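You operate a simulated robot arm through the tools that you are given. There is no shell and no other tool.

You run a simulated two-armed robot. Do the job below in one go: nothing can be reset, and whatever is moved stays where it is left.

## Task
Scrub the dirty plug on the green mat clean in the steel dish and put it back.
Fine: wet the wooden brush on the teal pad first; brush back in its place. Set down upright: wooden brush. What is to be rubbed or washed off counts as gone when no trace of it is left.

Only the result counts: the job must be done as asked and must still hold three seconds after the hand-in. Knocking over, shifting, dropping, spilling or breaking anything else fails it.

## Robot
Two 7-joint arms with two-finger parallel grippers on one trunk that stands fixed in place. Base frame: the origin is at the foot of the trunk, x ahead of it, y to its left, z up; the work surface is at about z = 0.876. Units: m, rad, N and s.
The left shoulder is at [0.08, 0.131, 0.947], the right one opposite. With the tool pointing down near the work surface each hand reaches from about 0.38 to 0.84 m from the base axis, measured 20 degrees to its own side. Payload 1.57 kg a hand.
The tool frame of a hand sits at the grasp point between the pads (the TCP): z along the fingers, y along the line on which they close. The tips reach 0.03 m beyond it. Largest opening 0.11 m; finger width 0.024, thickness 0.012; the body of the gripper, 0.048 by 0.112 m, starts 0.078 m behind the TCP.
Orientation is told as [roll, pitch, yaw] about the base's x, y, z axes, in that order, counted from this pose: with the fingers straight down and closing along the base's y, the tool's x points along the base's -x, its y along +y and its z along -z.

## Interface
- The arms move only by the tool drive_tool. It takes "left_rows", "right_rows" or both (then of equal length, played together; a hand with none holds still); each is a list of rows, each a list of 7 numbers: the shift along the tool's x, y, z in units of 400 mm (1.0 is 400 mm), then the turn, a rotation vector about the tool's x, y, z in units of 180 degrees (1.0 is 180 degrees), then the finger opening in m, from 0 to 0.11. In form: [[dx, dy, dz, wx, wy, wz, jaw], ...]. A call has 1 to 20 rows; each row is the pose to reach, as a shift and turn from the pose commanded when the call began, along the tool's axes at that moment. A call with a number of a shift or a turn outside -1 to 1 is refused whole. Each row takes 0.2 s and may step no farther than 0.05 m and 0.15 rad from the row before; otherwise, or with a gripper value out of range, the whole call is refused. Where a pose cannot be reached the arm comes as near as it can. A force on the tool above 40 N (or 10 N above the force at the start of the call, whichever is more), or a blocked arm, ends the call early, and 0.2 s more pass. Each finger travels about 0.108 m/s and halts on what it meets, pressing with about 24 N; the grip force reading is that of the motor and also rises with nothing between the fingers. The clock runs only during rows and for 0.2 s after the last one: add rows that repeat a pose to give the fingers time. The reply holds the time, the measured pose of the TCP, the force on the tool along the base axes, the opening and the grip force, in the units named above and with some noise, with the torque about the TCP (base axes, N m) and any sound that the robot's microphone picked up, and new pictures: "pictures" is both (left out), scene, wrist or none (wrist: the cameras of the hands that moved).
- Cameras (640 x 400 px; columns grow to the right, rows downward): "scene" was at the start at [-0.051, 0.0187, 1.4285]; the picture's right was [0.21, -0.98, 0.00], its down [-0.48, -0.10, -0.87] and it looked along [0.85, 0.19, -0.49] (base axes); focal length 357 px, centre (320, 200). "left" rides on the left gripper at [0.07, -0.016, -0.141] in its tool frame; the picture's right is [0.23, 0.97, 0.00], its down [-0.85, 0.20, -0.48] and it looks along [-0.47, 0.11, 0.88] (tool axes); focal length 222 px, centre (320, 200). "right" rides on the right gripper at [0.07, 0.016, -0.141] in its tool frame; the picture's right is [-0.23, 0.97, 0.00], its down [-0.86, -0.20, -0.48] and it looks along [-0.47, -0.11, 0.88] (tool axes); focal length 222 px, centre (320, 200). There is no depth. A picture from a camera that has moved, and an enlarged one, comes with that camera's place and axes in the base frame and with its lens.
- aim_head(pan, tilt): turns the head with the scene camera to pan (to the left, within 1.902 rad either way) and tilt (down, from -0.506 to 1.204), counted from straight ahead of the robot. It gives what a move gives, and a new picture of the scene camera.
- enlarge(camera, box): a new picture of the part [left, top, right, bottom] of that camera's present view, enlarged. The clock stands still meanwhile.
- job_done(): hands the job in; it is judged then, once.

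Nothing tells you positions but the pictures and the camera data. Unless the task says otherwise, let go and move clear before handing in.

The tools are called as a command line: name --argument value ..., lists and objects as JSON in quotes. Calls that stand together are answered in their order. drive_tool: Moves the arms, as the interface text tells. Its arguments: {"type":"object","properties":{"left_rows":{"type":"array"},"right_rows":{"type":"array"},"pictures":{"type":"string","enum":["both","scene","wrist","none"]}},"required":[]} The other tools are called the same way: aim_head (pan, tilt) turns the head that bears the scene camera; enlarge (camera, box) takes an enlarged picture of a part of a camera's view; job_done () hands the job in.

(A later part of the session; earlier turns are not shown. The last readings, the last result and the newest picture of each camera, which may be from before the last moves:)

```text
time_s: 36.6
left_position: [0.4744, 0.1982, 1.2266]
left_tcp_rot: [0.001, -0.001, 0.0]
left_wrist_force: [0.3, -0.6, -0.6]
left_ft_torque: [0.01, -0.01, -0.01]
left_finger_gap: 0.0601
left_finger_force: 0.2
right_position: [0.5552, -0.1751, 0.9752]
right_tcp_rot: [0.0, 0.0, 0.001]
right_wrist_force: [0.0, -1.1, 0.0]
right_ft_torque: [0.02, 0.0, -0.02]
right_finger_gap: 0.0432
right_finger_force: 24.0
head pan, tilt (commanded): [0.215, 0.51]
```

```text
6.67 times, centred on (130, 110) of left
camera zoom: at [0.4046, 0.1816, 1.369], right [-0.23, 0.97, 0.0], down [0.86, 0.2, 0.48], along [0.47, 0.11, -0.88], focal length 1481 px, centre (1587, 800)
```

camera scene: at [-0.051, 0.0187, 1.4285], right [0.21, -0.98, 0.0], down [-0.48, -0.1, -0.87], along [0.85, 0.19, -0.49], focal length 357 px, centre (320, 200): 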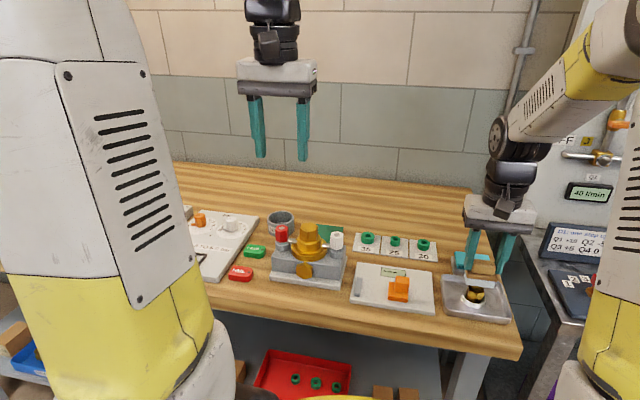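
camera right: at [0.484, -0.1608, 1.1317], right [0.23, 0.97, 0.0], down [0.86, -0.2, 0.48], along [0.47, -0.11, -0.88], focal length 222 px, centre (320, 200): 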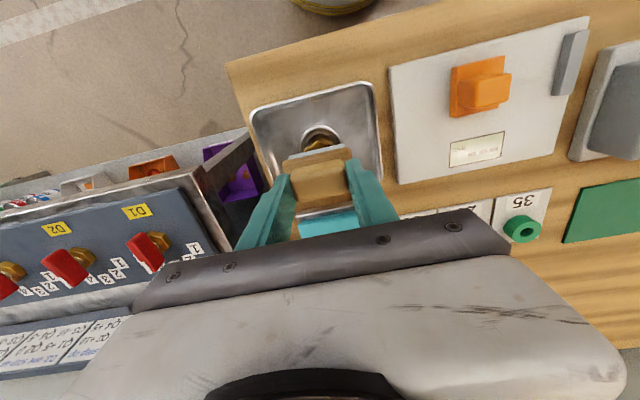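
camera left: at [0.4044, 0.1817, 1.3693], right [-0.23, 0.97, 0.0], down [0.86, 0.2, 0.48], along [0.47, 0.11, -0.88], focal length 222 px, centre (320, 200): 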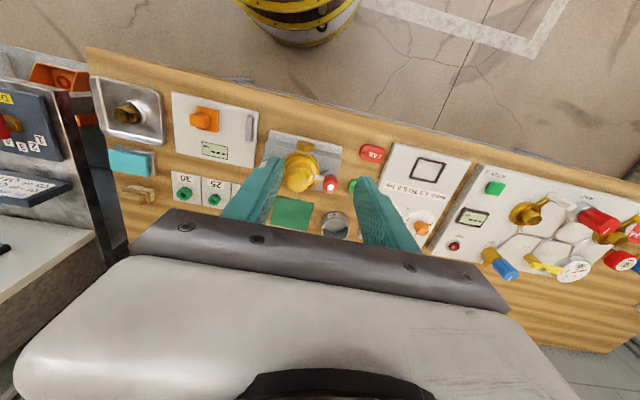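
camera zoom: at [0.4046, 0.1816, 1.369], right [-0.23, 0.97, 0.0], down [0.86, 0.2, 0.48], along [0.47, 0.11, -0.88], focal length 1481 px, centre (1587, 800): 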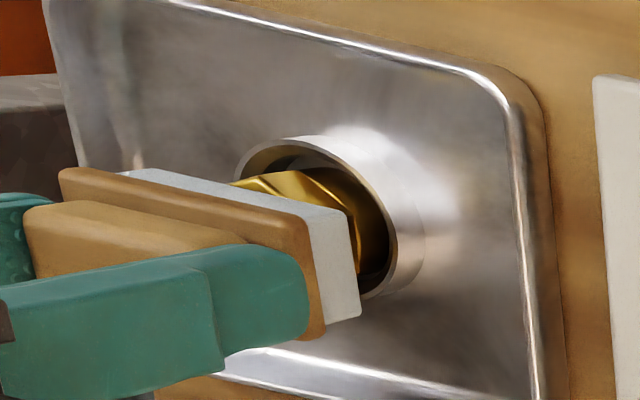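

The visible side of the head already looks cleaner. I'll lift the brush aside and inspect the plug.

drive_tool --right_rows '[[0, 0, -0.06, 0, 0, 0, 0.03], [-0.05, 0, -0.12, 0, 0, 0, 0.03], [-0.15, 0, -0.13, 0, 0, 0, 0.03], [-0.2, 0, -0.13, 0, 0, 0, 0.03]]' --pictures "none"

enlarge --camera "scene" --box '[455, 270, 515, 310]'

enlarge --camera "left" --box '[100, 80, 160, 140]'

enlarge --camera "right" --box '[260, 0, 400, 100]'

```text
time_s: 37.6
left_position: [0.4741, 0.1982, 1.2277]
left_tcp_rot: [0.002, -0.001, 0.001]
left_wrist_force: [0.2, 0.2, -0.5]
left_ft_torque: [0.0, -0.03, -0.03]
left_finger_gap: 0.0599
left_finger_force: 0.1
right_position: [0.6345, -0.1746, 1.0261]
right_tcp_rot: [0.0, -0.001, -0.001]
right_wrist_force: [-0.3, -0.3, -0.3]
right_ft_torque: [0.03, -0.01, -0.02]
right_finger_gap: 0.0431
right_finger_force: 24.0
head pan, tilt (commanded): [0.215, 0.51]
```

```text
10.00 times, centred on (485, 290) of scene
camera zoom: at [-0.0512, 0.0187, 1.4285], right [0.21, -0.98, 0.0], down [-0.48, -0.1, -0.87], along [0.85, 0.19, -0.49], focal length 3572 px, centre (-1330, -700)
```

zoom: 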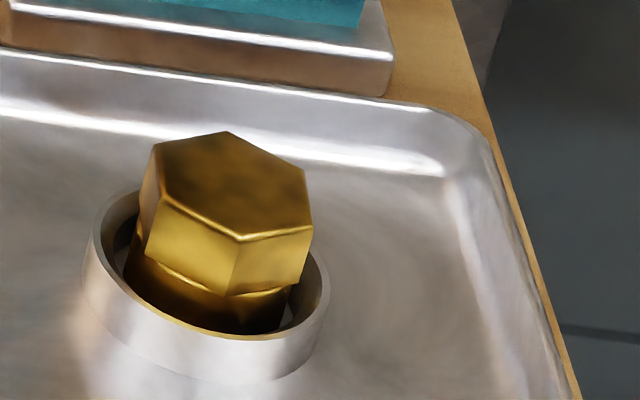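

```text
6.67 times, centred on (130, 110) of left
camera zoom: at [0.4044, 0.1816, 1.3691], right [-0.23, 0.97, 0.0], down [0.85, 0.2, 0.48], along [0.47, 0.11, -0.88], focal length 1481 px, centre (1587, 800)
```

zoom: 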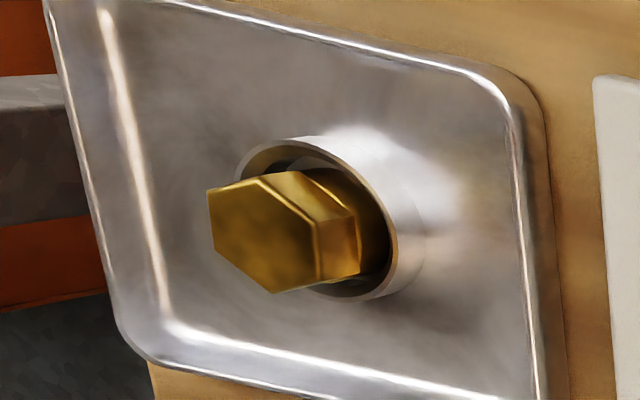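

```text
4.00 times, centred on (330, 50) of right
camera zoom: at [0.5646, -0.1581, 1.1675], right [0.23, 0.97, 0.0], down [0.86, -0.2, 0.48], along [0.47, -0.11, -0.88], focal length 888 px, centre (280, 800)
```

zoom: 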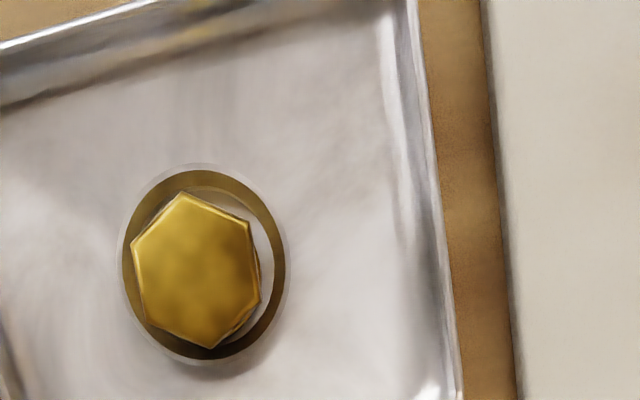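

The grime is fading evenly over the whole plug, sides included, and only a faint trace is left. I'll go back down and scrub more with slightly firmer pressure.

drive_tool --right_rows '[[0.1, 0, 0, 0, 0, 0, 0.03], [0.2, 0, 0, 0, 0, 0, 0.03], [0.2, 0, 0.08, 0, 0, 0, 0.03], [0.2, 0, 0.125, 0, 0, 0, 0.03], [0.2, 0, 0.132, 0, 0, 0, 0.03], [0.22, 0, 0.132, 0, 0, 0, 0.03], [0.18, 0, 0.132, 0, 0, 0, 0.03], [0.225, 0, 0.132, 0, 0, 0, 0.03], [0.175, 0, 0.132, 0, 0, 0, 0.03], [0.225, 0, 0.132, 0, 0, 0, 0.03], [0.175, 0, 0.132, 0, 0, 0, 0.03], [0.2, 0, 0.132, 0, 0, 0, 0.03], [0.2, 0.025, 0.132, 0, 0, 0, 0.03], [0.2, -0.025, 0.132, 0, 0, 0, 0.03], [0.2, 0.025, 0.132, 0, 0, 0, 0.03], [0.2, -0.025, 0.132, 0, 0, 0, 0.03], [0.2, 0.025, 0.132, 0, 0, 0, 0.03], [0.2, -0.025, 0.132, 0, 0, 0, 0.03], [0.2, 0, 0.132, 0, 0, 0, 0.03]]' --pictures "none"

enlarge --camera "left" --box '[100, 80, 160, 140]'

```text
time_s: 41.6
left_position: [0.475, 0.1978, 1.2268]
left_tcp_rot: [0.0, 0.0, 0.001]
left_wrist_force: [-0.5, 0.0, -0.4]
left_ft_torque: [0.0, 0.0, -0.02]
left_finger_gap: 0.0602
left_finger_force: 0.2
right_position: [0.5535, -0.1757, 0.9739]
right_tcp_rot: [0.0, -0.001, -0.001]
right_wrist_force: [0.2, -1.1, 4.9]
right_ft_torque: [-0.08, -0.13, 0.0]
right_finger_gap: 0.0431
right_finger_force: 23.6
head pan, tilt (commanded): [0.215, 0.51]
```

```text
6.67 times, centred on (130, 110) of left
camera zoom: at [0.4044, 0.1816, 1.3691], right [-0.23, 0.97, 0.0], down [0.85, 0.2, 0.48], along [0.47, 0.11, -0.88], focal length 1481 px, centre (1587, 800)
```

zoom: 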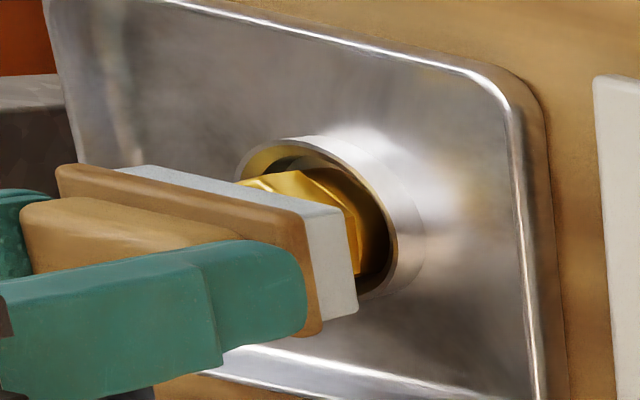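

Contact is steady at about 5 N. I'll do another full set of strokes, including circles, and then inspect.

drive_tool --right_rows '[[0.02, 0.01, 0, 0, 0, 0, 0.03], [-0.02, 0.015, 0, 0, 0, 0, 0.03], [-0.02, -0.02, 0, 0, 0, 0, 0.03], [0.02, -0.02, 0, 0, 0, 0, 0.03], [0.02, 0.02, 0, 0, 0, 0, 0.03], [-0.02, 0.02, 0, 0, 0, 0, 0.03], [-0.02, -0.02, 0, 0, 0, 0, 0.03], [0.02, -0.02, 0, 0, 0, 0, 0.03], [0.02, 0.02, 0, 0, 0, 0, 0.03], [-0.02, -0.02, 0, 0, 0, 0, 0.03], [0.02, 0.02, 0, 0, 0, 0, 0.03], [-0.02, -0.02, 0, 0, 0, 0, 0.03], [0, 0, 0, 0, 0, 0, 0.03], [0, 0, -0.06, 0, 0, 0, 0.03], [-0.05, 0, -0.12, 0, 0, 0, 0.03], [-0.15, 0, -0.13, 0, 0, 0, 0.03], [-0.25, 0, -0.13, 0, 0, 0, 0.03]]' --pictures "none"

enlarge --camera "scene" --box '[455, 270, 515, 310]'

enlarge --camera "left" --box '[100, 80, 160, 140]'

enlarge --camera "right" --box '[260, 0, 400, 100]'

```text
time_s: 45.2
left_position: [0.4747, 0.198, 1.2261]
left_tcp_rot: [0.001, -0.001, 0.0]
left_wrist_force: [-0.4, -0.1, 1.0]
left_ft_torque: [0.0, -0.07, 0.02]
left_finger_gap: 0.0596
left_finger_force: 0.2
right_position: [0.653, -0.1737, 1.0256]
right_tcp_rot: [-0.001, 0.001, 0.001]
right_wrist_force: [-0.5, 0.1, -0.5]
right_ft_torque: [-0.01, -0.06, 0.0]
right_finger_gap: 0.0431
right_finger_force: 23.8
head pan, tilt (commanded): [0.215, 0.51]
```

```text
10.00 times, centred on (485, 290) of scene
camera zoom: at [-0.0514, 0.0186, 1.4285], right [0.21, -0.98, 0.0], down [-0.48, -0.1, -0.87], along [0.85, 0.19, -0.49], focal length 3572 px, centre (-1330, -700)
```

zoom: 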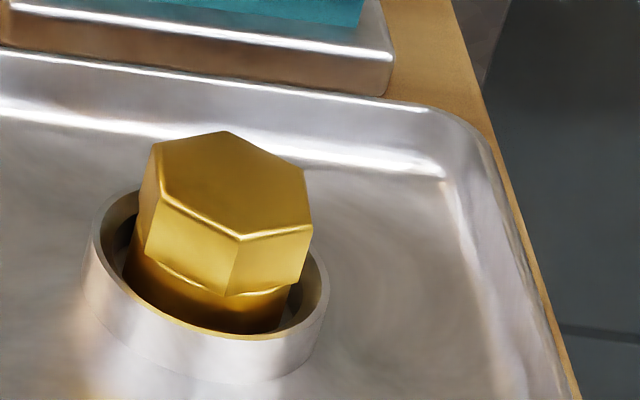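

```text
6.67 times, centred on (130, 110) of left
camera zoom: at [0.4042, 0.1816, 1.3692], right [-0.23, 0.97, 0.0], down [0.85, 0.2, 0.48], along [0.47, 0.11, -0.88], focal length 1481 px, centre (1587, 800)
```

zoom: 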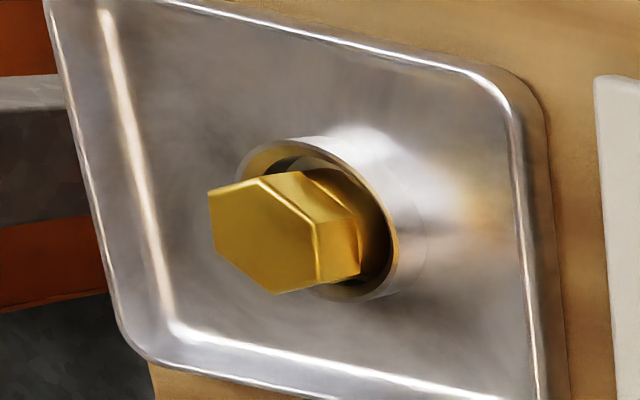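

```text
4.00 times, centred on (330, 50) of right
camera zoom: at [0.5838, -0.1582, 1.1673], right [0.23, 0.97, 0.0], down [0.86, -0.2, 0.48], along [0.47, -0.11, -0.88], focal length 888 px, centre (280, 800)
```

zoom: 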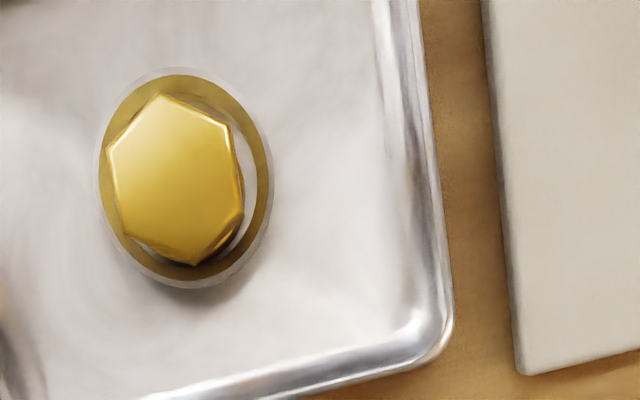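

The plug looks clean now. I'll zoom in closely for any residual mottling and check the bristle colour.

enlarge --camera "right" --box '[275, 10, 325, 75]'

enlarge --camera "scene" --box '[465, 278, 492, 306]'

enlarge --camera "scene" --box '[440, 200, 530, 280]'

```text
6.15 times, centred on (300, 42) of right
camera zoom: at [0.5838, -0.1582, 1.1673], right [0.23, 0.97, 0.0], down [0.86, -0.2, 0.48], along [0.47, -0.11, -0.88], focal length 1367 px, centre (443, 1169)
```

zoom: 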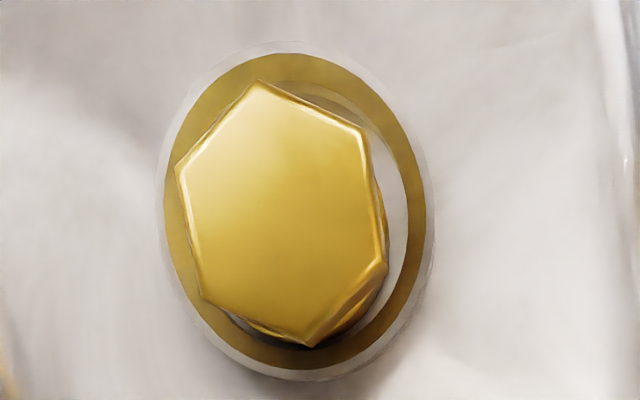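

```text
14.29 times, centred on (478, 292) of scene
camera zoom: at [-0.0514, 0.0186, 1.4285], right [0.21, -0.98, 0.0], down [-0.48, -0.1, -0.87], along [0.85, 0.19, -0.49], focal length 5103 px, centre (-1944, -1114)
```

zoom: 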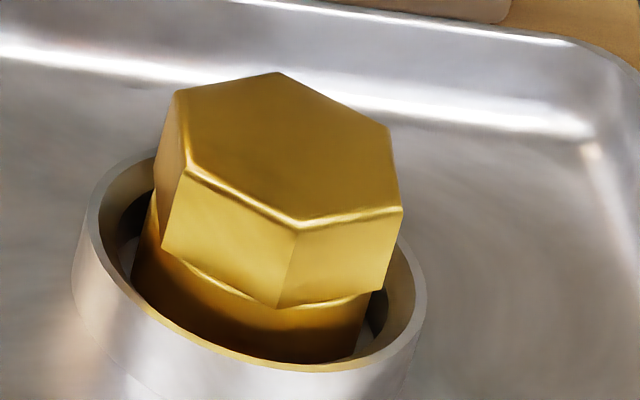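

```text
5.00 times, centred on (485, 240) of scene
camera zoom: at [-0.0514, 0.0186, 1.4285], right [0.21, -0.98, 0.0], down [-0.48, -0.1, -0.87], along [0.85, 0.19, -0.49], focal length 1786 px, centre (-505, 0)
```

zoom: 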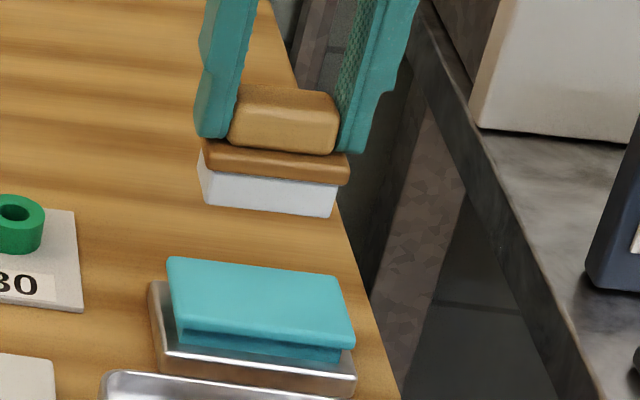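

It looks clean, with at most a very faint shading. The brush is still wet, so I'll do one more full set to be certain nothing remains.

drive_tool --right_rows '[[0.1, 0, 0, 0, 0, 0, 0.03], [0.2, 0, 0, 0, 0, 0, 0.03], [0.25, 0, 0.04, 0, 0, 0, 0.03], [0.25, 0, 0.12, 0, 0, 0, 0.03], [0.25, 0, 0.131, 0, 0, 0, 0.03], [0.27, 0, 0.131, 0, 0, 0, 0.03], [0.23, 0, 0.131, 0, 0, 0, 0.03], [0.275, 0, 0.131, 0, 0, 0, 0.03], [0.225, 0, 0.131, 0, 0, 0, 0.03], [0.275, 0, 0.131, 0, 0, 0, 0.03], [0.225, 0, 0.131, 0, 0, 0, 0.03], [0.275, 0, 0.131, 0, 0, 0, 0.03], [0.225, 0, 0.131, 0, 0, 0, 0.03], [0.25, 0.02, 0.131, 0, 0, 0, 0.03], [0.25, -0.025, 0.131, 0, 0, 0, 0.03], [0.25, 0.025, 0.131, 0, 0, 0, 0.03], [0.25, -0.025, 0.131, 0, 0, 0, 0.03], [0.25, 0.025, 0.131, 0, 0, 0, 0.03], [0.25, -0.025, 0.131, 0, 0, 0, 0.03], [0.25, 0, 0.131, 0, 0, 0, 0.03]]' --pictures "none"

```text
time_s: 49.4
left_position: [0.4749, 0.198, 1.227]
left_tcp_rot: [0.001, 0.0, 0.002]
left_wrist_force: [1.0, -0.7, 0.2]
left_ft_torque: [0.0, -0.04, 0.02]
left_finger_gap: 0.0602
left_finger_force: 0.1
right_position: [0.5539, -0.1769, 0.9734]
right_tcp_rot: [-0.001, -0.001, -0.001]
right_wrist_force: [1.3, -8.8, 25.4]
right_ft_torque: [-0.5, 0.02, 0.03]
right_finger_gap: 0.043
right_finger_force: 24.2
head pan, tilt (commanded): [0.215, 0.51]
```

The force has risen to 25 N with a sideways part, so something may have shifted. I'll lift straight up and inspect.

drive_tool --right_rows '[[0, 0, -0.005, 0, 0, 0, 0.03], [0, 0, -0.03, 0, 0, 0, 0.03], [0, 0, -0.08, 0, 0, 0, 0.03], [-0.05, 0, -0.13, 0, 0, 0, 0.03], [-0.15, 0, -0.13, 0, 0, 0, 0.03], [-0.25, 0, -0.13, 0, 0, 0, 0.03]]'

enlarge --camera "scene" --box '[455, 270, 515, 310]'

enlarge --camera "left" --box '[80, 60, 180, 210]'

enlarge --camera "right" --box '[240, 0, 400, 200]'

enlarge --camera "scene" --box '[440, 200, 530, 280]'

```text
time_s: 50.8
left_position: [0.4749, 0.1988, 1.2265]
left_tcp_rot: [0.0, -0.001, -0.001]
left_wrist_force: [-0.4, -0.1, 0.2]
left_ft_torque: [-0.01, -0.02, -0.02]
left_finger_gap: 0.0599
left_finger_force: 0.1
right_position: [0.6531, -0.1757, 1.0237]
right_tcp_rot: [0.002, 0.0, -0.001]
right_wrist_force: [0.7, -0.3, -0.9]
right_ft_torque: [-0.01, 0.01, 0.01]
right_finger_gap: 0.0432
right_finger_force: 23.6
head pan, tilt (commanded): [0.215, 0.51]
camera scene: at [-0.0514, 0.0186, 1.4285], right [0.21, -0.98, 0.0], down [-0.48, -0.1, -0.87], along [0.85, 0.19, -0.49], focal length 357 px, centre (320, 200)
camera right: at [0.5838, -0.1591, 1.1651], right [0.23, 0.97, 0.0], down [0.86, -0.2, 0.48], along [0.47, -0.11, -0.88], focal length 222 px, centre (320, 200)
```

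scene: 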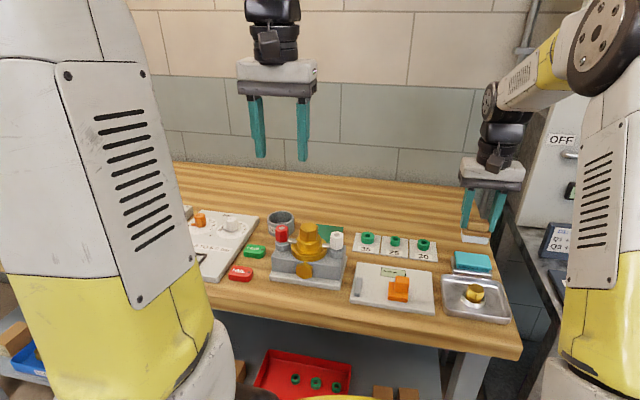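
right: 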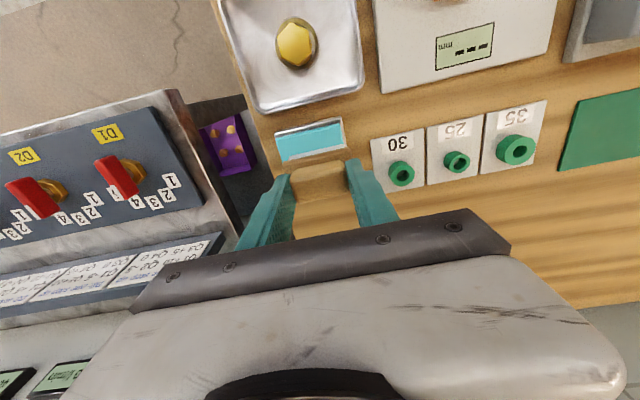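

```text
10.00 times, centred on (485, 290) of scene
camera zoom: at [-0.0514, 0.0186, 1.4285], right [0.21, -0.98, 0.0], down [-0.48, -0.1, -0.87], along [0.85, 0.19, -0.49], focal length 3572 px, centre (-1330, -700)
```

zoom: 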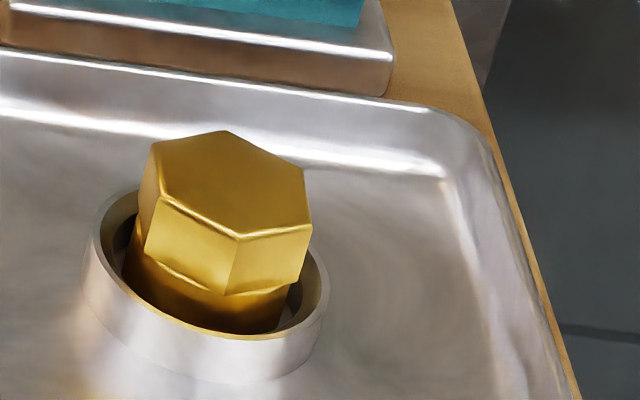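

```text
2.67 times, centred on (130, 135) of left
camera zoom: at [0.4042, 0.1816, 1.3692], right [-0.23, 0.97, 0.0], down [0.85, 0.2, 0.48], along [0.47, 0.11, -0.88], focal length 592 px, centre (827, 373)
```

zoom: 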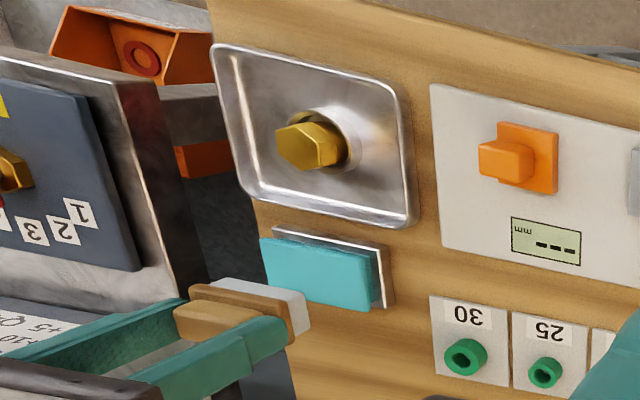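

```text
2.00 times, centred on (320, 100) of right
camera zoom: at [0.5838, -0.1591, 1.1651], right [0.23, 0.97, 0.0], down [0.86, -0.2, 0.48], along [0.47, -0.11, -0.88], focal length 444 px, centre (320, 400)
```

zoom: 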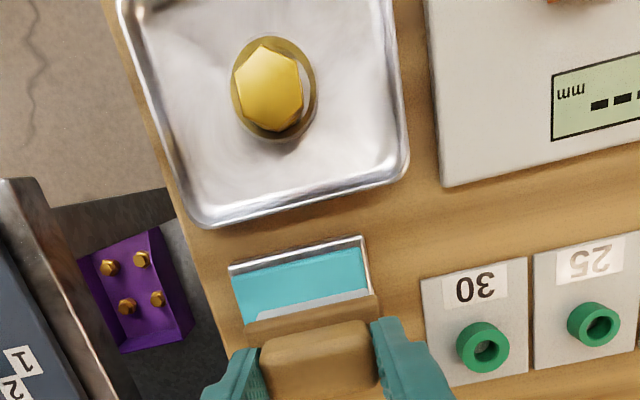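

```text
5.00 times, centred on (485, 240) of scene
camera zoom: at [-0.0514, 0.0186, 1.4285], right [0.21, -0.98, 0.0], down [-0.48, -0.1, -0.87], along [0.85, 0.19, -0.49], focal length 1786 px, centre (-505, 0)
```

zoom: 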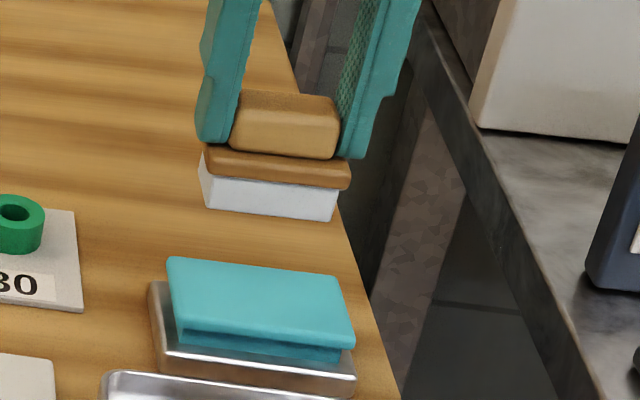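

The plug is clean and still upright in the ring. I'll check whether the brush tilted in the grip, comparing with the earlier wrist view.

enlarge --camera "right" --box '[240, 80, 400, 220]'

enlarge --camera "left" --box '[80, 150, 150, 210]'

enlarge --camera "scene" --box '[455, 205, 515, 250]'

```text
2.86 times, centred on (320, 150) of right
camera zoom: at [0.5838, -0.1591, 1.1651], right [0.23, 0.97, 0.0], down [0.86, -0.2, 0.48], along [0.47, -0.11, -0.88], focal length 635 px, centre (320, 343)
```

zoom: 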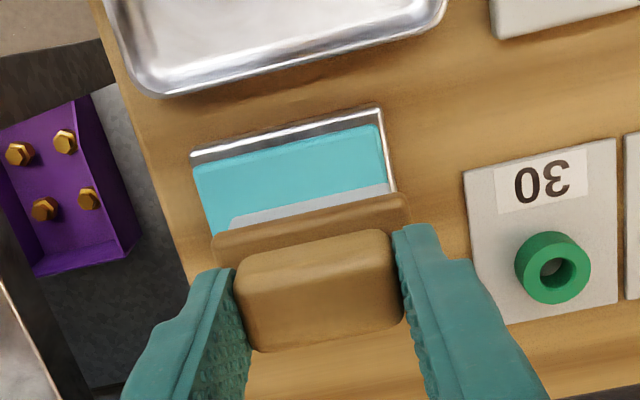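

```text
6.67 times, centred on (115, 180) of left
camera zoom: at [0.4042, 0.1816, 1.3692], right [-0.23, 0.97, 0.0], down [0.85, 0.2, 0.48], along [0.47, 0.11, -0.88], focal length 1481 px, centre (1687, 333)
```

zoom: 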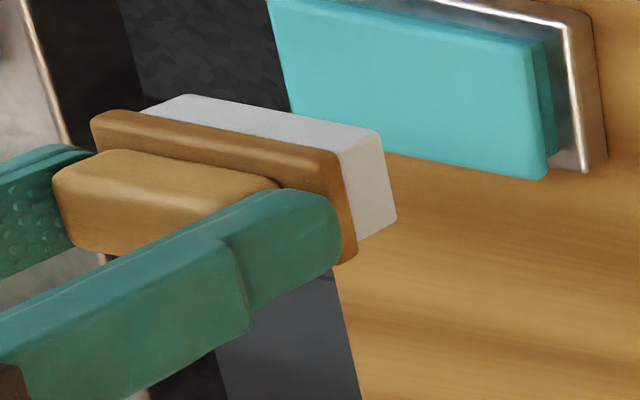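

```text
8.89 times, centred on (485, 228) of scene
camera zoom: at [-0.0514, 0.0186, 1.4285], right [0.21, -0.98, 0.0], down [-0.48, -0.1, -0.87], along [0.85, 0.19, -0.49], focal length 3175 px, centre (-1147, -44)
```

zoom: 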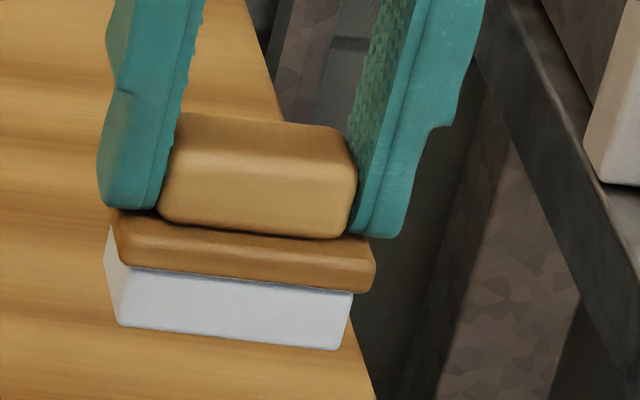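

The brush sits in the grip just as before. Its home is at the shift (-0.2181, -0.0225, +0.215) from here, so I'll go there and stop 4 mm above the bench to check.

drive_tool --right_rows '[[-0.08, -0.008, 0, 0, 0, 0, 0.03], [-0.16, -0.016, 0, 0, 0, 0, 0.03], [-0.2181, -0.0225, 0, 0, 0, 0, 0.03], [-0.2181, -0.0225, 0.08, 0, 0, 0, 0.03], [-0.2181, -0.0225, 0.15, 0, 0, 0, 0.03], [-0.2181, -0.0225, 0.19, 0, 0, 0, 0.03], [-0.2181, -0.0225, 0.205, 0, 0, 0, 0.03], [-0.2181, -0.0225, 0.205, 0, 0, 0, 0.03]]' --pictures "none"

enlarge --camera "scene" --box '[440, 205, 510, 265]'

enlarge --camera "right" --box '[240, 100, 400, 240]'

```text
time_s: 52.6
left_position: [0.4743, 0.1979, 1.227]
left_tcp_rot: [0.001, -0.002, 0.0]
left_wrist_force: [-0.8, 1.0, -0.1]
left_ft_torque: [0.01, 0.01, 0.02]
left_finger_gap: 0.06
left_finger_force: 0.1
right_position: [0.7403, -0.1834, 0.9427]
right_tcp_rot: [0.0, -0.001, 0.0]
right_wrist_force: [-0.4, 0.6, -0.7]
right_ft_torque: [-0.02, 0.01, 0.02]
right_finger_gap: 0.0429
right_finger_force: 23.7
head pan, tilt (commanded): [0.215, 0.51]
```

```text
6.67 times, centred on (475, 235) of scene
camera zoom: at [-0.0509, 0.0187, 1.4285], right [0.21, -0.98, 0.0], down [-0.48, -0.1, -0.87], along [0.85, 0.19, -0.49], focal length 2382 px, centre (-713, -33)
```

zoom: 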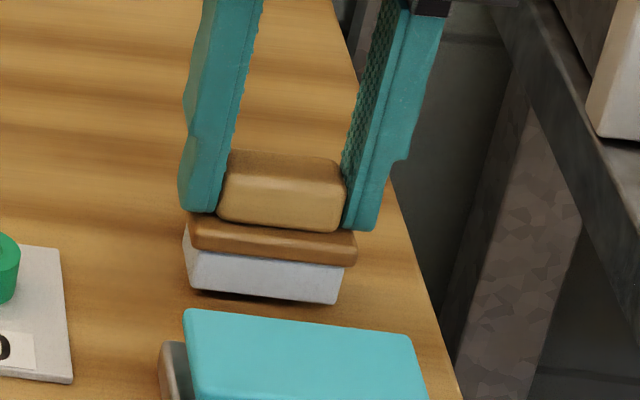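

```text
2.86 times, centred on (320, 170) of right
camera zoom: at [0.6707, -0.1684, 1.085], right [0.23, 0.97, 0.0], down [0.86, -0.2, 0.48], along [0.47, -0.11, -0.88], focal length 635 px, centre (320, 286)
```

zoom: 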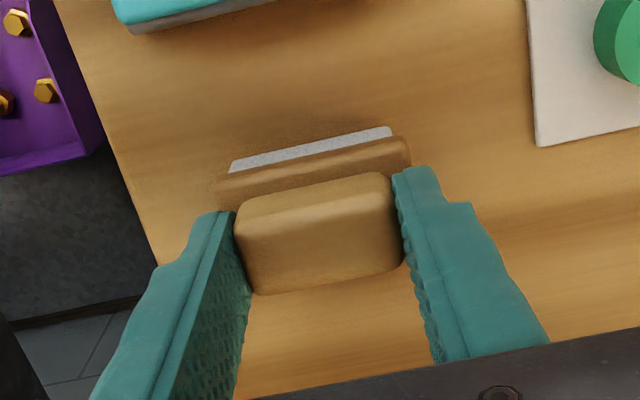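

The brush is over its spot. I'll lower the last 4 mm gently and read the force.

drive_tool --right_rows '[[0, 0, 0.004, 0, 0, 0, 0.03], [0, 0, 0.007, 0, 0, 0, 0.03], [0, 0, 0.009, 0, 0, 0, 0.03], [0, 0, 0.009, 0, 0, 0, 0.03]]' --pictures "none"

enlarge --camera "scene" --box '[440, 205, 510, 265]'

```text
time_s: 53.6
left_position: [0.4735, 0.1982, 1.2273]
left_tcp_rot: [0.0, 0.0, -0.001]
left_wrist_force: [-0.1, 0.4, 0.3]
left_ft_torque: [0.0, -0.03, -0.02]
left_finger_gap: 0.0598
left_finger_force: 0.1
right_position: [0.741, -0.1825, 0.941]
right_tcp_rot: [-0.001, 0.0, -0.001]
right_wrist_force: [0.9, -0.1, -0.7]
right_ft_torque: [-0.02, -0.01, 0.01]
right_finger_gap: 0.0433
right_finger_force: 24.4
head pan, tilt (commanded): [0.215, 0.51]
```

```text
6.67 times, centred on (475, 235) of scene
camera zoom: at [-0.0509, 0.0187, 1.4285], right [0.21, -0.98, 0.0], down [-0.48, -0.1, -0.87], along [0.85, 0.19, -0.49], focal length 2382 px, centre (-713, -33)
```

zoom: 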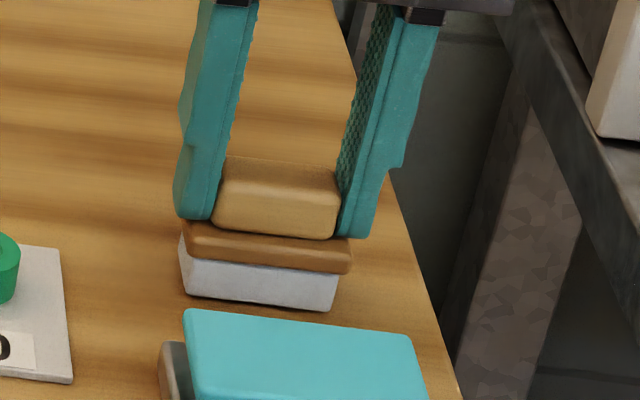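

The brush is about 1.5 mm toward +y of its original spot and still slightly above the bench. I'll trim y by -1.5 mm and lower until it touches.

drive_tool --right_rows '[[0, -0.004, 0, 0, 0, 0, 0.03], [0, -0.004, 0.002, 0, 0, 0, 0.03], [0, -0.004, 0.003, 0, 0, 0, 0.03]]' --pictures "none"

enlarge --camera "scene" --box '[440, 205, 510, 265]'

```text
time_s: 54.4
left_position: [0.4743, 0.1987, 1.227]
left_tcp_rot: [0.001, 0.001, 0.001]
left_wrist_force: [0.3, -0.3, -0.1]
left_ft_torque: [-0.01, 0.03, 0.03]
left_finger_gap: 0.0601
left_finger_force: 0.1
right_position: [0.7425, -0.185, 0.9389]
right_tcp_rot: [0.0, 0.0, 0.0]
right_wrist_force: [0.7, -0.5, -0.7]
right_ft_torque: [0.02, -0.01, 0.03]
right_finger_gap: 0.0433
right_finger_force: 24.3
head pan, tilt (commanded): [0.215, 0.51]
```

```text
6.67 times, centred on (475, 235) of scene
camera zoom: at [-0.0509, 0.0187, 1.4285], right [0.21, -0.98, 0.0], down [-0.48, -0.1, -0.87], along [0.85, 0.19, -0.49], focal length 2382 px, centre (-713, -33)
```

zoom: 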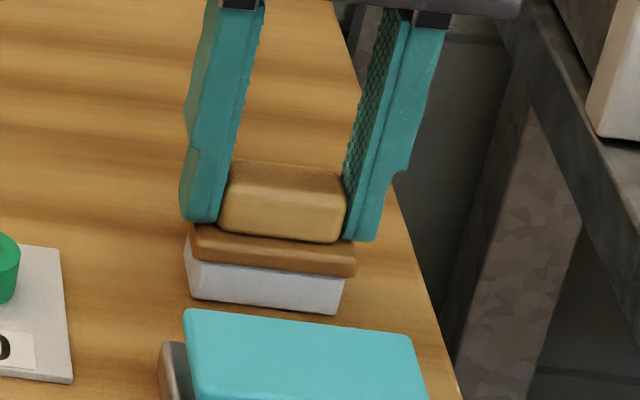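

It now matches the original place, with perhaps 1 mm to go. I'll lower further until I feel contact.

drive_tool --right_rows '[[0, 0.001, 0.0015, 0, 0, 0, 0.03], [0, 0.001, 0.003, 0, 0, 0, 0.03], [0, 0.001, 0.003, 0, 0, 0, 0.03]]' --pictures "none"

enlarge --camera "scene" --box '[440, 205, 510, 265]'

```text
time_s: 55.2
left_position: [0.4741, 0.1992, 1.2272]
left_tcp_rot: [0.0, -0.001, 0.0]
left_wrist_force: [0.1, -0.6, -0.3]
left_ft_torque: [0.02, -0.01, 0.0]
left_finger_gap: 0.0602
left_finger_force: 0.0
right_position: [0.7422, -0.1849, 0.9386]
right_tcp_rot: [-0.001, -0.001, 0.001]
right_wrist_force: [-0.9, -0.1, 5.1]
right_ft_torque: [0.02, -0.05, -0.02]
right_finger_gap: 0.0429
right_finger_force: 23.8
head pan, tilt (commanded): [0.215, 0.51]
```

```text
6.67 times, centred on (475, 235) of scene
camera zoom: at [-0.0512, 0.0187, 1.4285], right [0.21, -0.98, 0.0], down [-0.48, -0.1, -0.87], along [0.85, 0.19, -0.49], focal length 2382 px, centre (-713, -33)
```

zoom: 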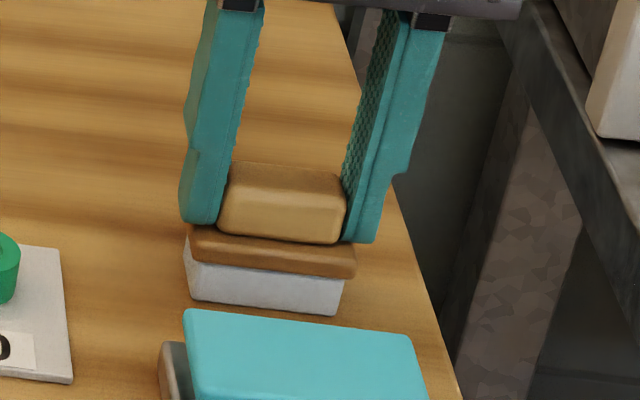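

The brush is down with about 5 N of contact. I'll ease the pressure off, open, lift clear and park the right hand.

drive_tool --right_rows '[[0, 0, -0.0015, 0, 0, 0, 0.03], [0, 0, -0.0015, 0, 0, 0, 0.05], [0, 0, -0.0015, 0, 0, 0, 0.07], [0, 0, -0.0015, 0, 0, 0, 0.07], [0, 0, -0.03, 0, 0, 0, 0.07], [0, 0, -0.1, 0, 0, 0, 0.07], [0, 0, -0.2, 0, 0, 0, 0.07]]'

enlarge --camera "scene" --box '[440, 205, 510, 265]'

enlarge --camera "right" --box '[240, 60, 400, 220]'

```text
time_s: 56.8
left_position: [0.4741, 0.1982, 1.2272]
left_tcp_rot: [0.001, -0.001, 0.001]
left_wrist_force: [0.4, 0.1, -0.2]
left_ft_torque: [0.0, 0.04, 0.0]
left_finger_gap: 0.0599
left_finger_force: 0.0
right_position: [0.7415, -0.1857, 1.0181]
right_tcp_rot: [-0.001, 0.002, 0.002]
right_wrist_force: [0.4, -0.5, 0.5]
right_ft_torque: [0.04, 0.0, 0.02]
right_finger_gap: 0.07
right_finger_force: 0.1
head pan, tilt (commanded): [0.215, 0.51]
camera scene: at [-0.0507, 0.0186, 1.4285], right [0.21, -0.98, 0.0], down [-0.48, -0.1, -0.87], along [0.85, 0.19, -0.49], focal length 357 px, centre (320, 200)
camera right: at [0.6717, -0.1695, 1.1588], right [0.23, 0.97, 0.0], down [0.86, -0.2, 0.48], along [0.47, -0.11, -0.88], focal length 222 px, centre (320, 200)
```

scene: 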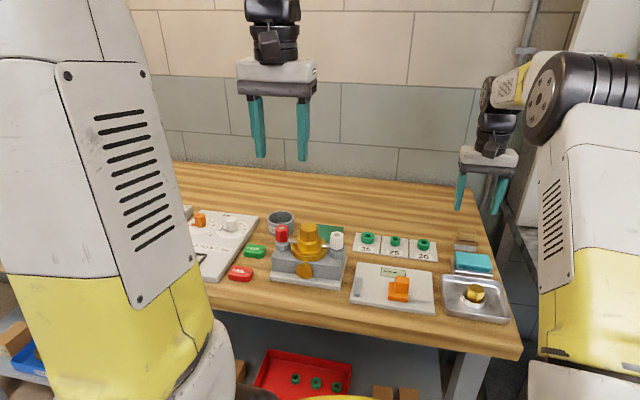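
right: 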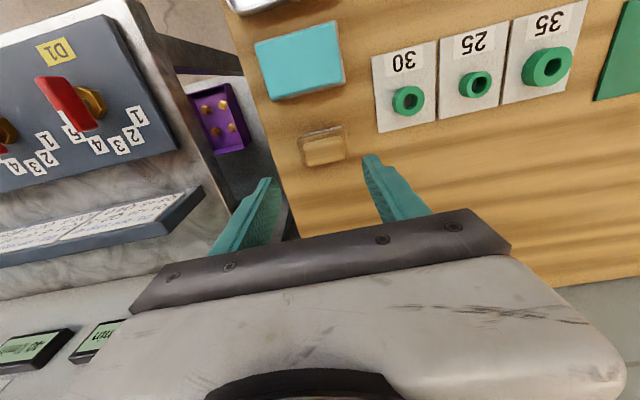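

```text
6.67 times, centred on (475, 235) of scene
camera zoom: at [-0.0507, 0.0186, 1.4285], right [0.21, -0.98, 0.0], down [-0.48, -0.1, -0.87], along [0.85, 0.19, -0.49], focal length 2382 px, centre (-713, -33)
```

zoom: 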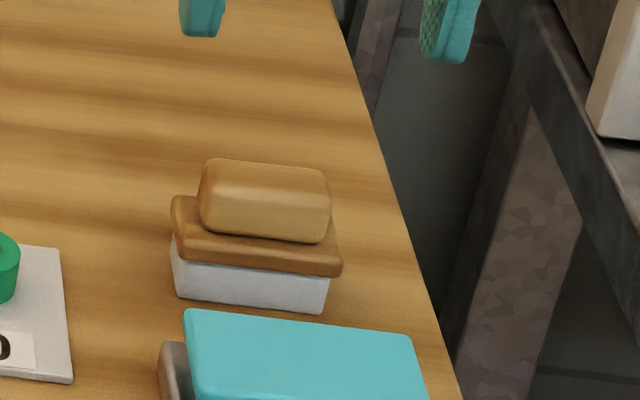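

```text
2.50 times, centred on (320, 140) of right
camera zoom: at [0.6717, -0.1695, 1.1588], right [0.23, 0.97, 0.0], down [0.86, -0.2, 0.48], along [0.47, -0.11, -0.88], focal length 555 px, centre (320, 350)
```

zoom: 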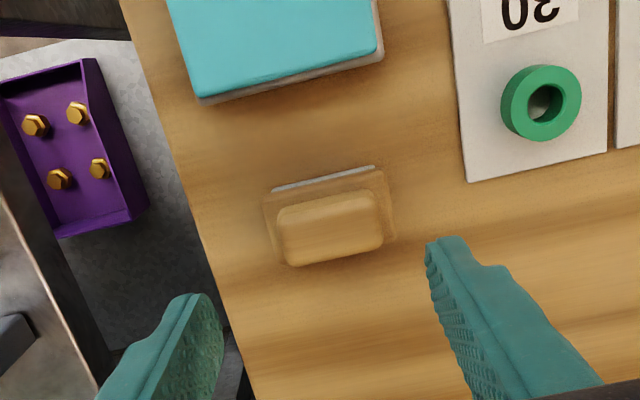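

On release the brush was dragged about 5 mm toward +y, to about (0.7405, -0.1804). The hand is still centred on the original y, so I'll lower beside the plate and close symmetrically, without gripping, to nudge the brush back to centre.

drive_tool --right_rows '[[0.001, 0.0005, 0.06, 0, 0, 0, 0.084], [0.002, 0.0005, 0.12, 0, 0, 0, 0.084], [0.002, 0.0005, 0.17, 0, 0, 0, 0.084], [0.002, 0.0005, 0.205, 0, 0, 0, 0.084], [0.002, 0.0005, 0.2145, 0, 0, 0, 0.084], [0.002, 0.0005, 0.2145, 0, 0, 0, 0.084]]' --pictures "none"

enlarge --camera "scene" --box '[440, 205, 510, 265]'

enlarge --camera "right" --box '[240, 100, 400, 240]'

```text
time_s: 58.2
left_position: [0.4746, 0.1987, 1.2266]
left_tcp_rot: [0.001, -0.001, 0.0]
left_wrist_force: [0.3, 0.0, 0.0]
left_ft_torque: [0.02, 0.01, 0.0]
left_finger_gap: 0.0599
left_finger_force: 0.0
right_position: [0.7419, -0.1861, 0.9309]
right_tcp_rot: [0.001, 0.0, 0.001]
right_wrist_force: [-0.3, 0.5, -0.5]
right_ft_torque: [0.01, 0.02, -0.02]
right_finger_gap: 0.084
right_finger_force: 0.0
head pan, tilt (commanded): [0.215, 0.51]
```

```text
6.67 times, centred on (475, 235) of scene
camera zoom: at [-0.0509, 0.0187, 1.4285], right [0.21, -0.98, 0.0], down [-0.48, -0.1, -0.87], along [0.85, 0.19, -0.49], focal length 2382 px, centre (-713, -33)
```

zoom: 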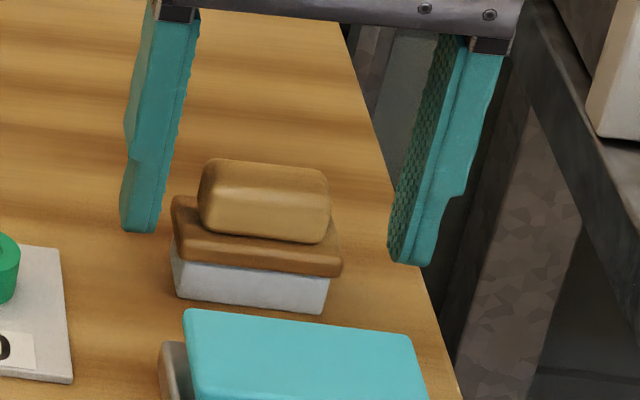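

```text
2.86 times, centred on (320, 170) of right
camera zoom: at [0.6711, -0.1698, 1.0723], right [0.23, 0.97, 0.0], down [0.86, -0.2, 0.48], along [0.47, -0.11, -0.88], focal length 635 px, centre (320, 286)
```

zoom: 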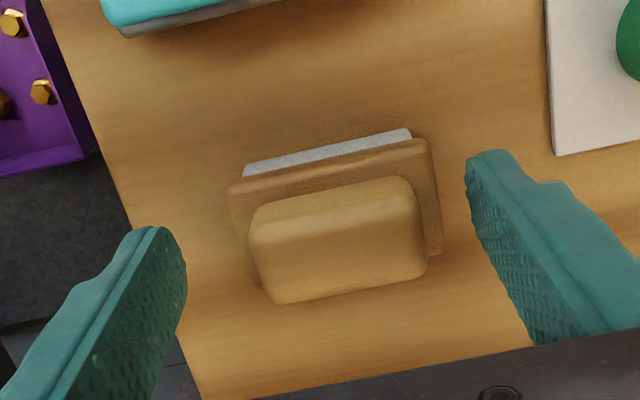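

The fingers are beside the plate and centred at y -0.1858. I'll close gradually to 58.5 mm, just wider than the plate, so the +y finger pushes the brush home.

drive_tool --right_rows '[[0, 0.001, 0, 0, 0, 0, 0.076], [0, 0.001, 0, 0, 0, 0, 0.07], [0, 0.001, 0, 0, 0, 0, 0.067], [0, 0.001, 0, 0, 0, 0, 0.064], [0, 0.001, 0, 0, 0, 0, 0.061], [0, 0.001, 0, 0, 0, 0, 0.0585], [0, 0.001, 0, 0, 0, 0, 0.0585]]' --pictures "none"

enlarge --camera "scene" --box '[440, 205, 510, 265]'

enlarge --camera "right" --box '[240, 100, 400, 240]'

```text
time_s: 59.8
left_position: [0.4737, 0.1985, 1.2269]
left_tcp_rot: [0.0, -0.001, -0.001]
left_wrist_force: [-0.1, -0.1, -0.8]
left_ft_torque: [-0.01, 0.0, -0.02]
left_finger_gap: 0.0601
left_finger_force: 0.1
right_position: [0.741, -0.1841, 0.9319]
right_tcp_rot: [0.0, 0.0, 0.0]
right_wrist_force: [0.8, 0.8, -0.7]
right_ft_torque: [0.03, -0.05, 0.05]
right_finger_gap: 0.0591
right_finger_force: 0.1
head pan, tilt (commanded): [0.215, 0.51]
```

```text
6.67 times, centred on (475, 235) of scene
camera zoom: at [-0.0509, 0.0187, 1.4285], right [0.21, -0.98, 0.0], down [-0.48, -0.1, -0.87], along [0.85, 0.19, -0.49], focal length 2382 px, centre (-713, -33)
```

zoom: 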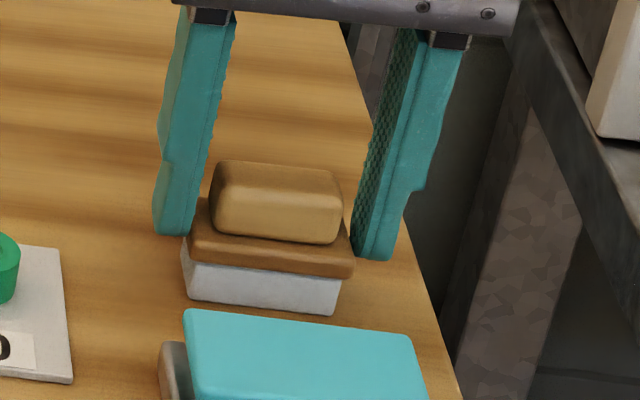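

```text
2.86 times, centred on (320, 170) of right
camera zoom: at [0.6709, -0.1691, 1.0728], right [0.23, 0.97, 0.0], down [0.86, -0.2, 0.48], along [0.47, -0.11, -0.88], focal length 635 px, centre (320, 286)
```

zoom: 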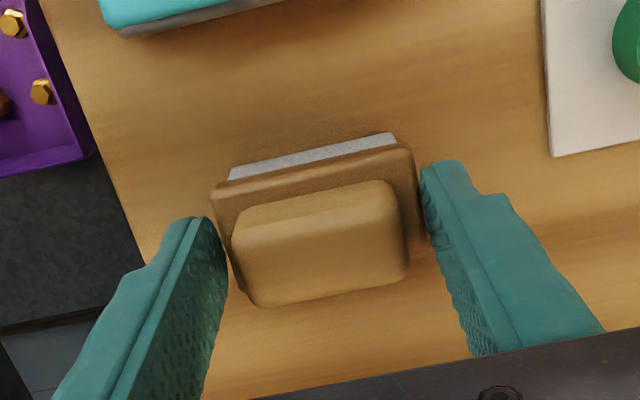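

The brush now matches its original outline within a pixel or so. I'll open without having gripped, rise and check again.

drive_tool --right_rows '[[0, 0, 0, 0, 0, 0, 0.064], [0, 0, 0, 0, 0, 0, 0.072], [0, 0, 0, 0, 0, 0, 0.08], [0, 0, -0.05, 0, 0, 0, 0.08], [0, 0, -0.15, 0, 0, 0, 0.08], [0, 0, -0.25, 0, 0, 0, 0.08]]' --pictures "none"

enlarge --camera "scene" --box '[440, 205, 510, 265]'

enlarge --camera "right" --box '[240, 60, 400, 220]'

```text
time_s: 61.2
left_position: [0.4742, 0.1981, 1.2268]
left_tcp_rot: [0.001, 0.0, 0.0]
left_wrist_force: [0.4, -0.3, 0.2]
left_ft_torque: [0.01, 0.02, -0.03]
left_finger_gap: 0.0601
left_finger_force: 0.0
right_position: [0.7413, -0.1849, 1.0312]
right_tcp_rot: [-0.001, -0.001, 0.002]
right_wrist_force: [-0.3, -0.1, -0.5]
right_ft_torque: [-0.04, 0.03, -0.01]
right_finger_gap: 0.0799
right_finger_force: 0.1
head pan, tilt (commanded): [0.215, 0.51]
```

```text
6.67 times, centred on (475, 235) of scene
camera zoom: at [-0.0507, 0.0186, 1.4285], right [0.21, -0.98, 0.0], down [-0.48, -0.1, -0.87], along [0.85, 0.19, -0.49], focal length 2382 px, centre (-713, -33)
```

zoom: 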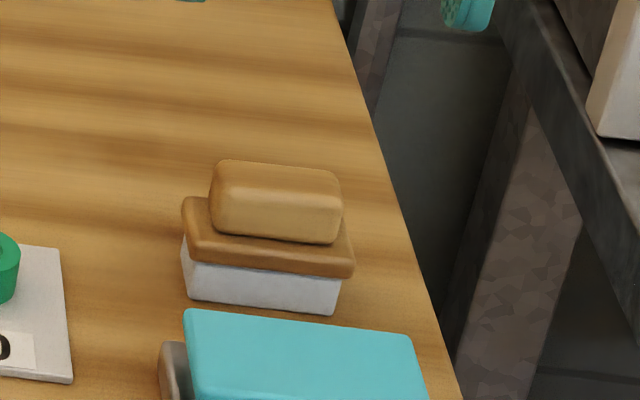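

```text
2.50 times, centred on (320, 140) of right
camera zoom: at [0.6715, -0.1686, 1.1727], right [0.23, 0.97, 0.0], down [0.86, -0.2, 0.48], along [0.47, -0.11, -0.88], focal length 555 px, centre (320, 350)
```

zoom: 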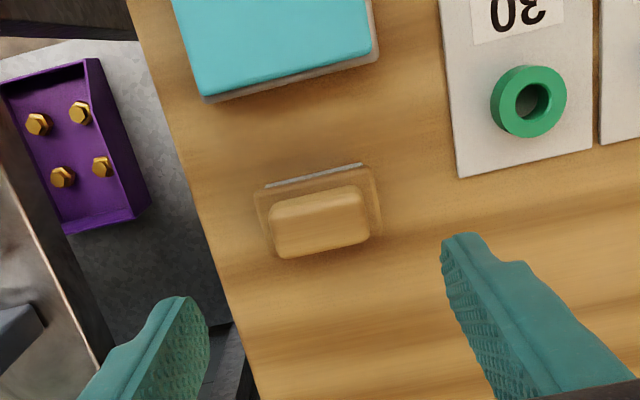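

The brush stands upright in its place. I'll park the right hand back at the side.

drive_tool --right_rows '[[0.02, 0, -0.1, 0, 0, 0, 0.08], [0.1, -0.05, -0.17, 0, 0, 0, 0.08], [0.18, -0.1, -0.23, 0, 0, 0, 0.08], [0.27, -0.15, -0.28, 0, 0, 0, 0.08], [0.36, -0.2, -0.33, 0, 0, 0, 0.08], [0.45, -0.25, -0.37, 0, 0, 0, 0.08], [0.54, -0.3, -0.41, 0, 0, 0, 0.08], [0.63, -0.36, -0.45, 0, 0, 0, 0.08], [0.7, -0.42, -0.47, 0, 0, 0, 0.08], [0.728, -0.4375, -0.47, 0, 0, 0, 0.08]]' --pictures "scene"

enlarge --camera "left" --box '[70, 60, 190, 210]'

enlarge --camera "scene" --box '[455, 270, 515, 310]'

```text
time_s: 63.4
left_position: [0.4757, 0.1993, 1.227]
left_tcp_rot: [-0.001, 0.001, 0.0]
left_wrist_force: [0.5, -0.2, -0.2]
left_ft_torque: [-0.01, -0.03, -0.04]
left_finger_gap: 0.06
left_finger_force: 0.0
right_position: [0.449, -0.3595, 1.2189]
right_tcp_rot: [-0.001, 0.002, 0.002]
right_wrist_force: [-0.4, 1.0, -0.4]
right_ft_torque: [-0.02, 0.01, 0.0]
right_finger_gap: 0.0802
right_finger_force: 0.0
head pan, tilt (commanded): [0.215, 0.51]
camera scene: at [-0.051, 0.0187, 1.4285], right [0.21, -0.98, 0.0], down [-0.48, -0.1, -0.87], along [0.85, 0.19, -0.49], focal length 357 px, centre (320, 200)
```

scene: 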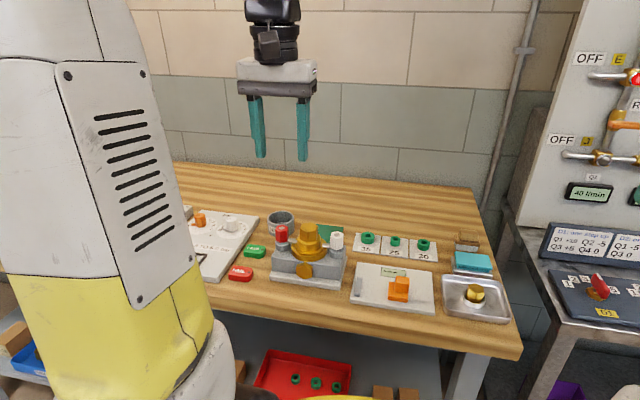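

```text
2.67 times, centred on (130, 135) of left
camera zoom: at [0.4045, 0.1818, 1.369], right [-0.23, 0.97, 0.0], down [0.85, 0.2, 0.48], along [0.47, 0.11, -0.88], focal length 592 px, centre (827, 373)
```

zoom: 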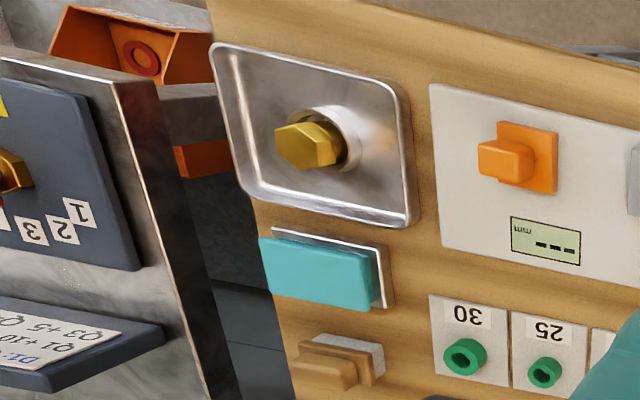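

```text
10.00 times, centred on (485, 290) of scene
camera zoom: at [-0.051, 0.0187, 1.4285], right [0.21, -0.98, 0.0], down [-0.48, -0.1, -0.87], along [0.85, 0.19, -0.49], focal length 3572 px, centre (-1330, -700)
```

zoom: 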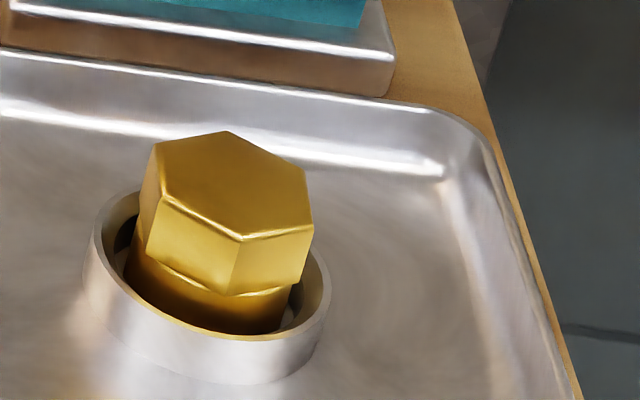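

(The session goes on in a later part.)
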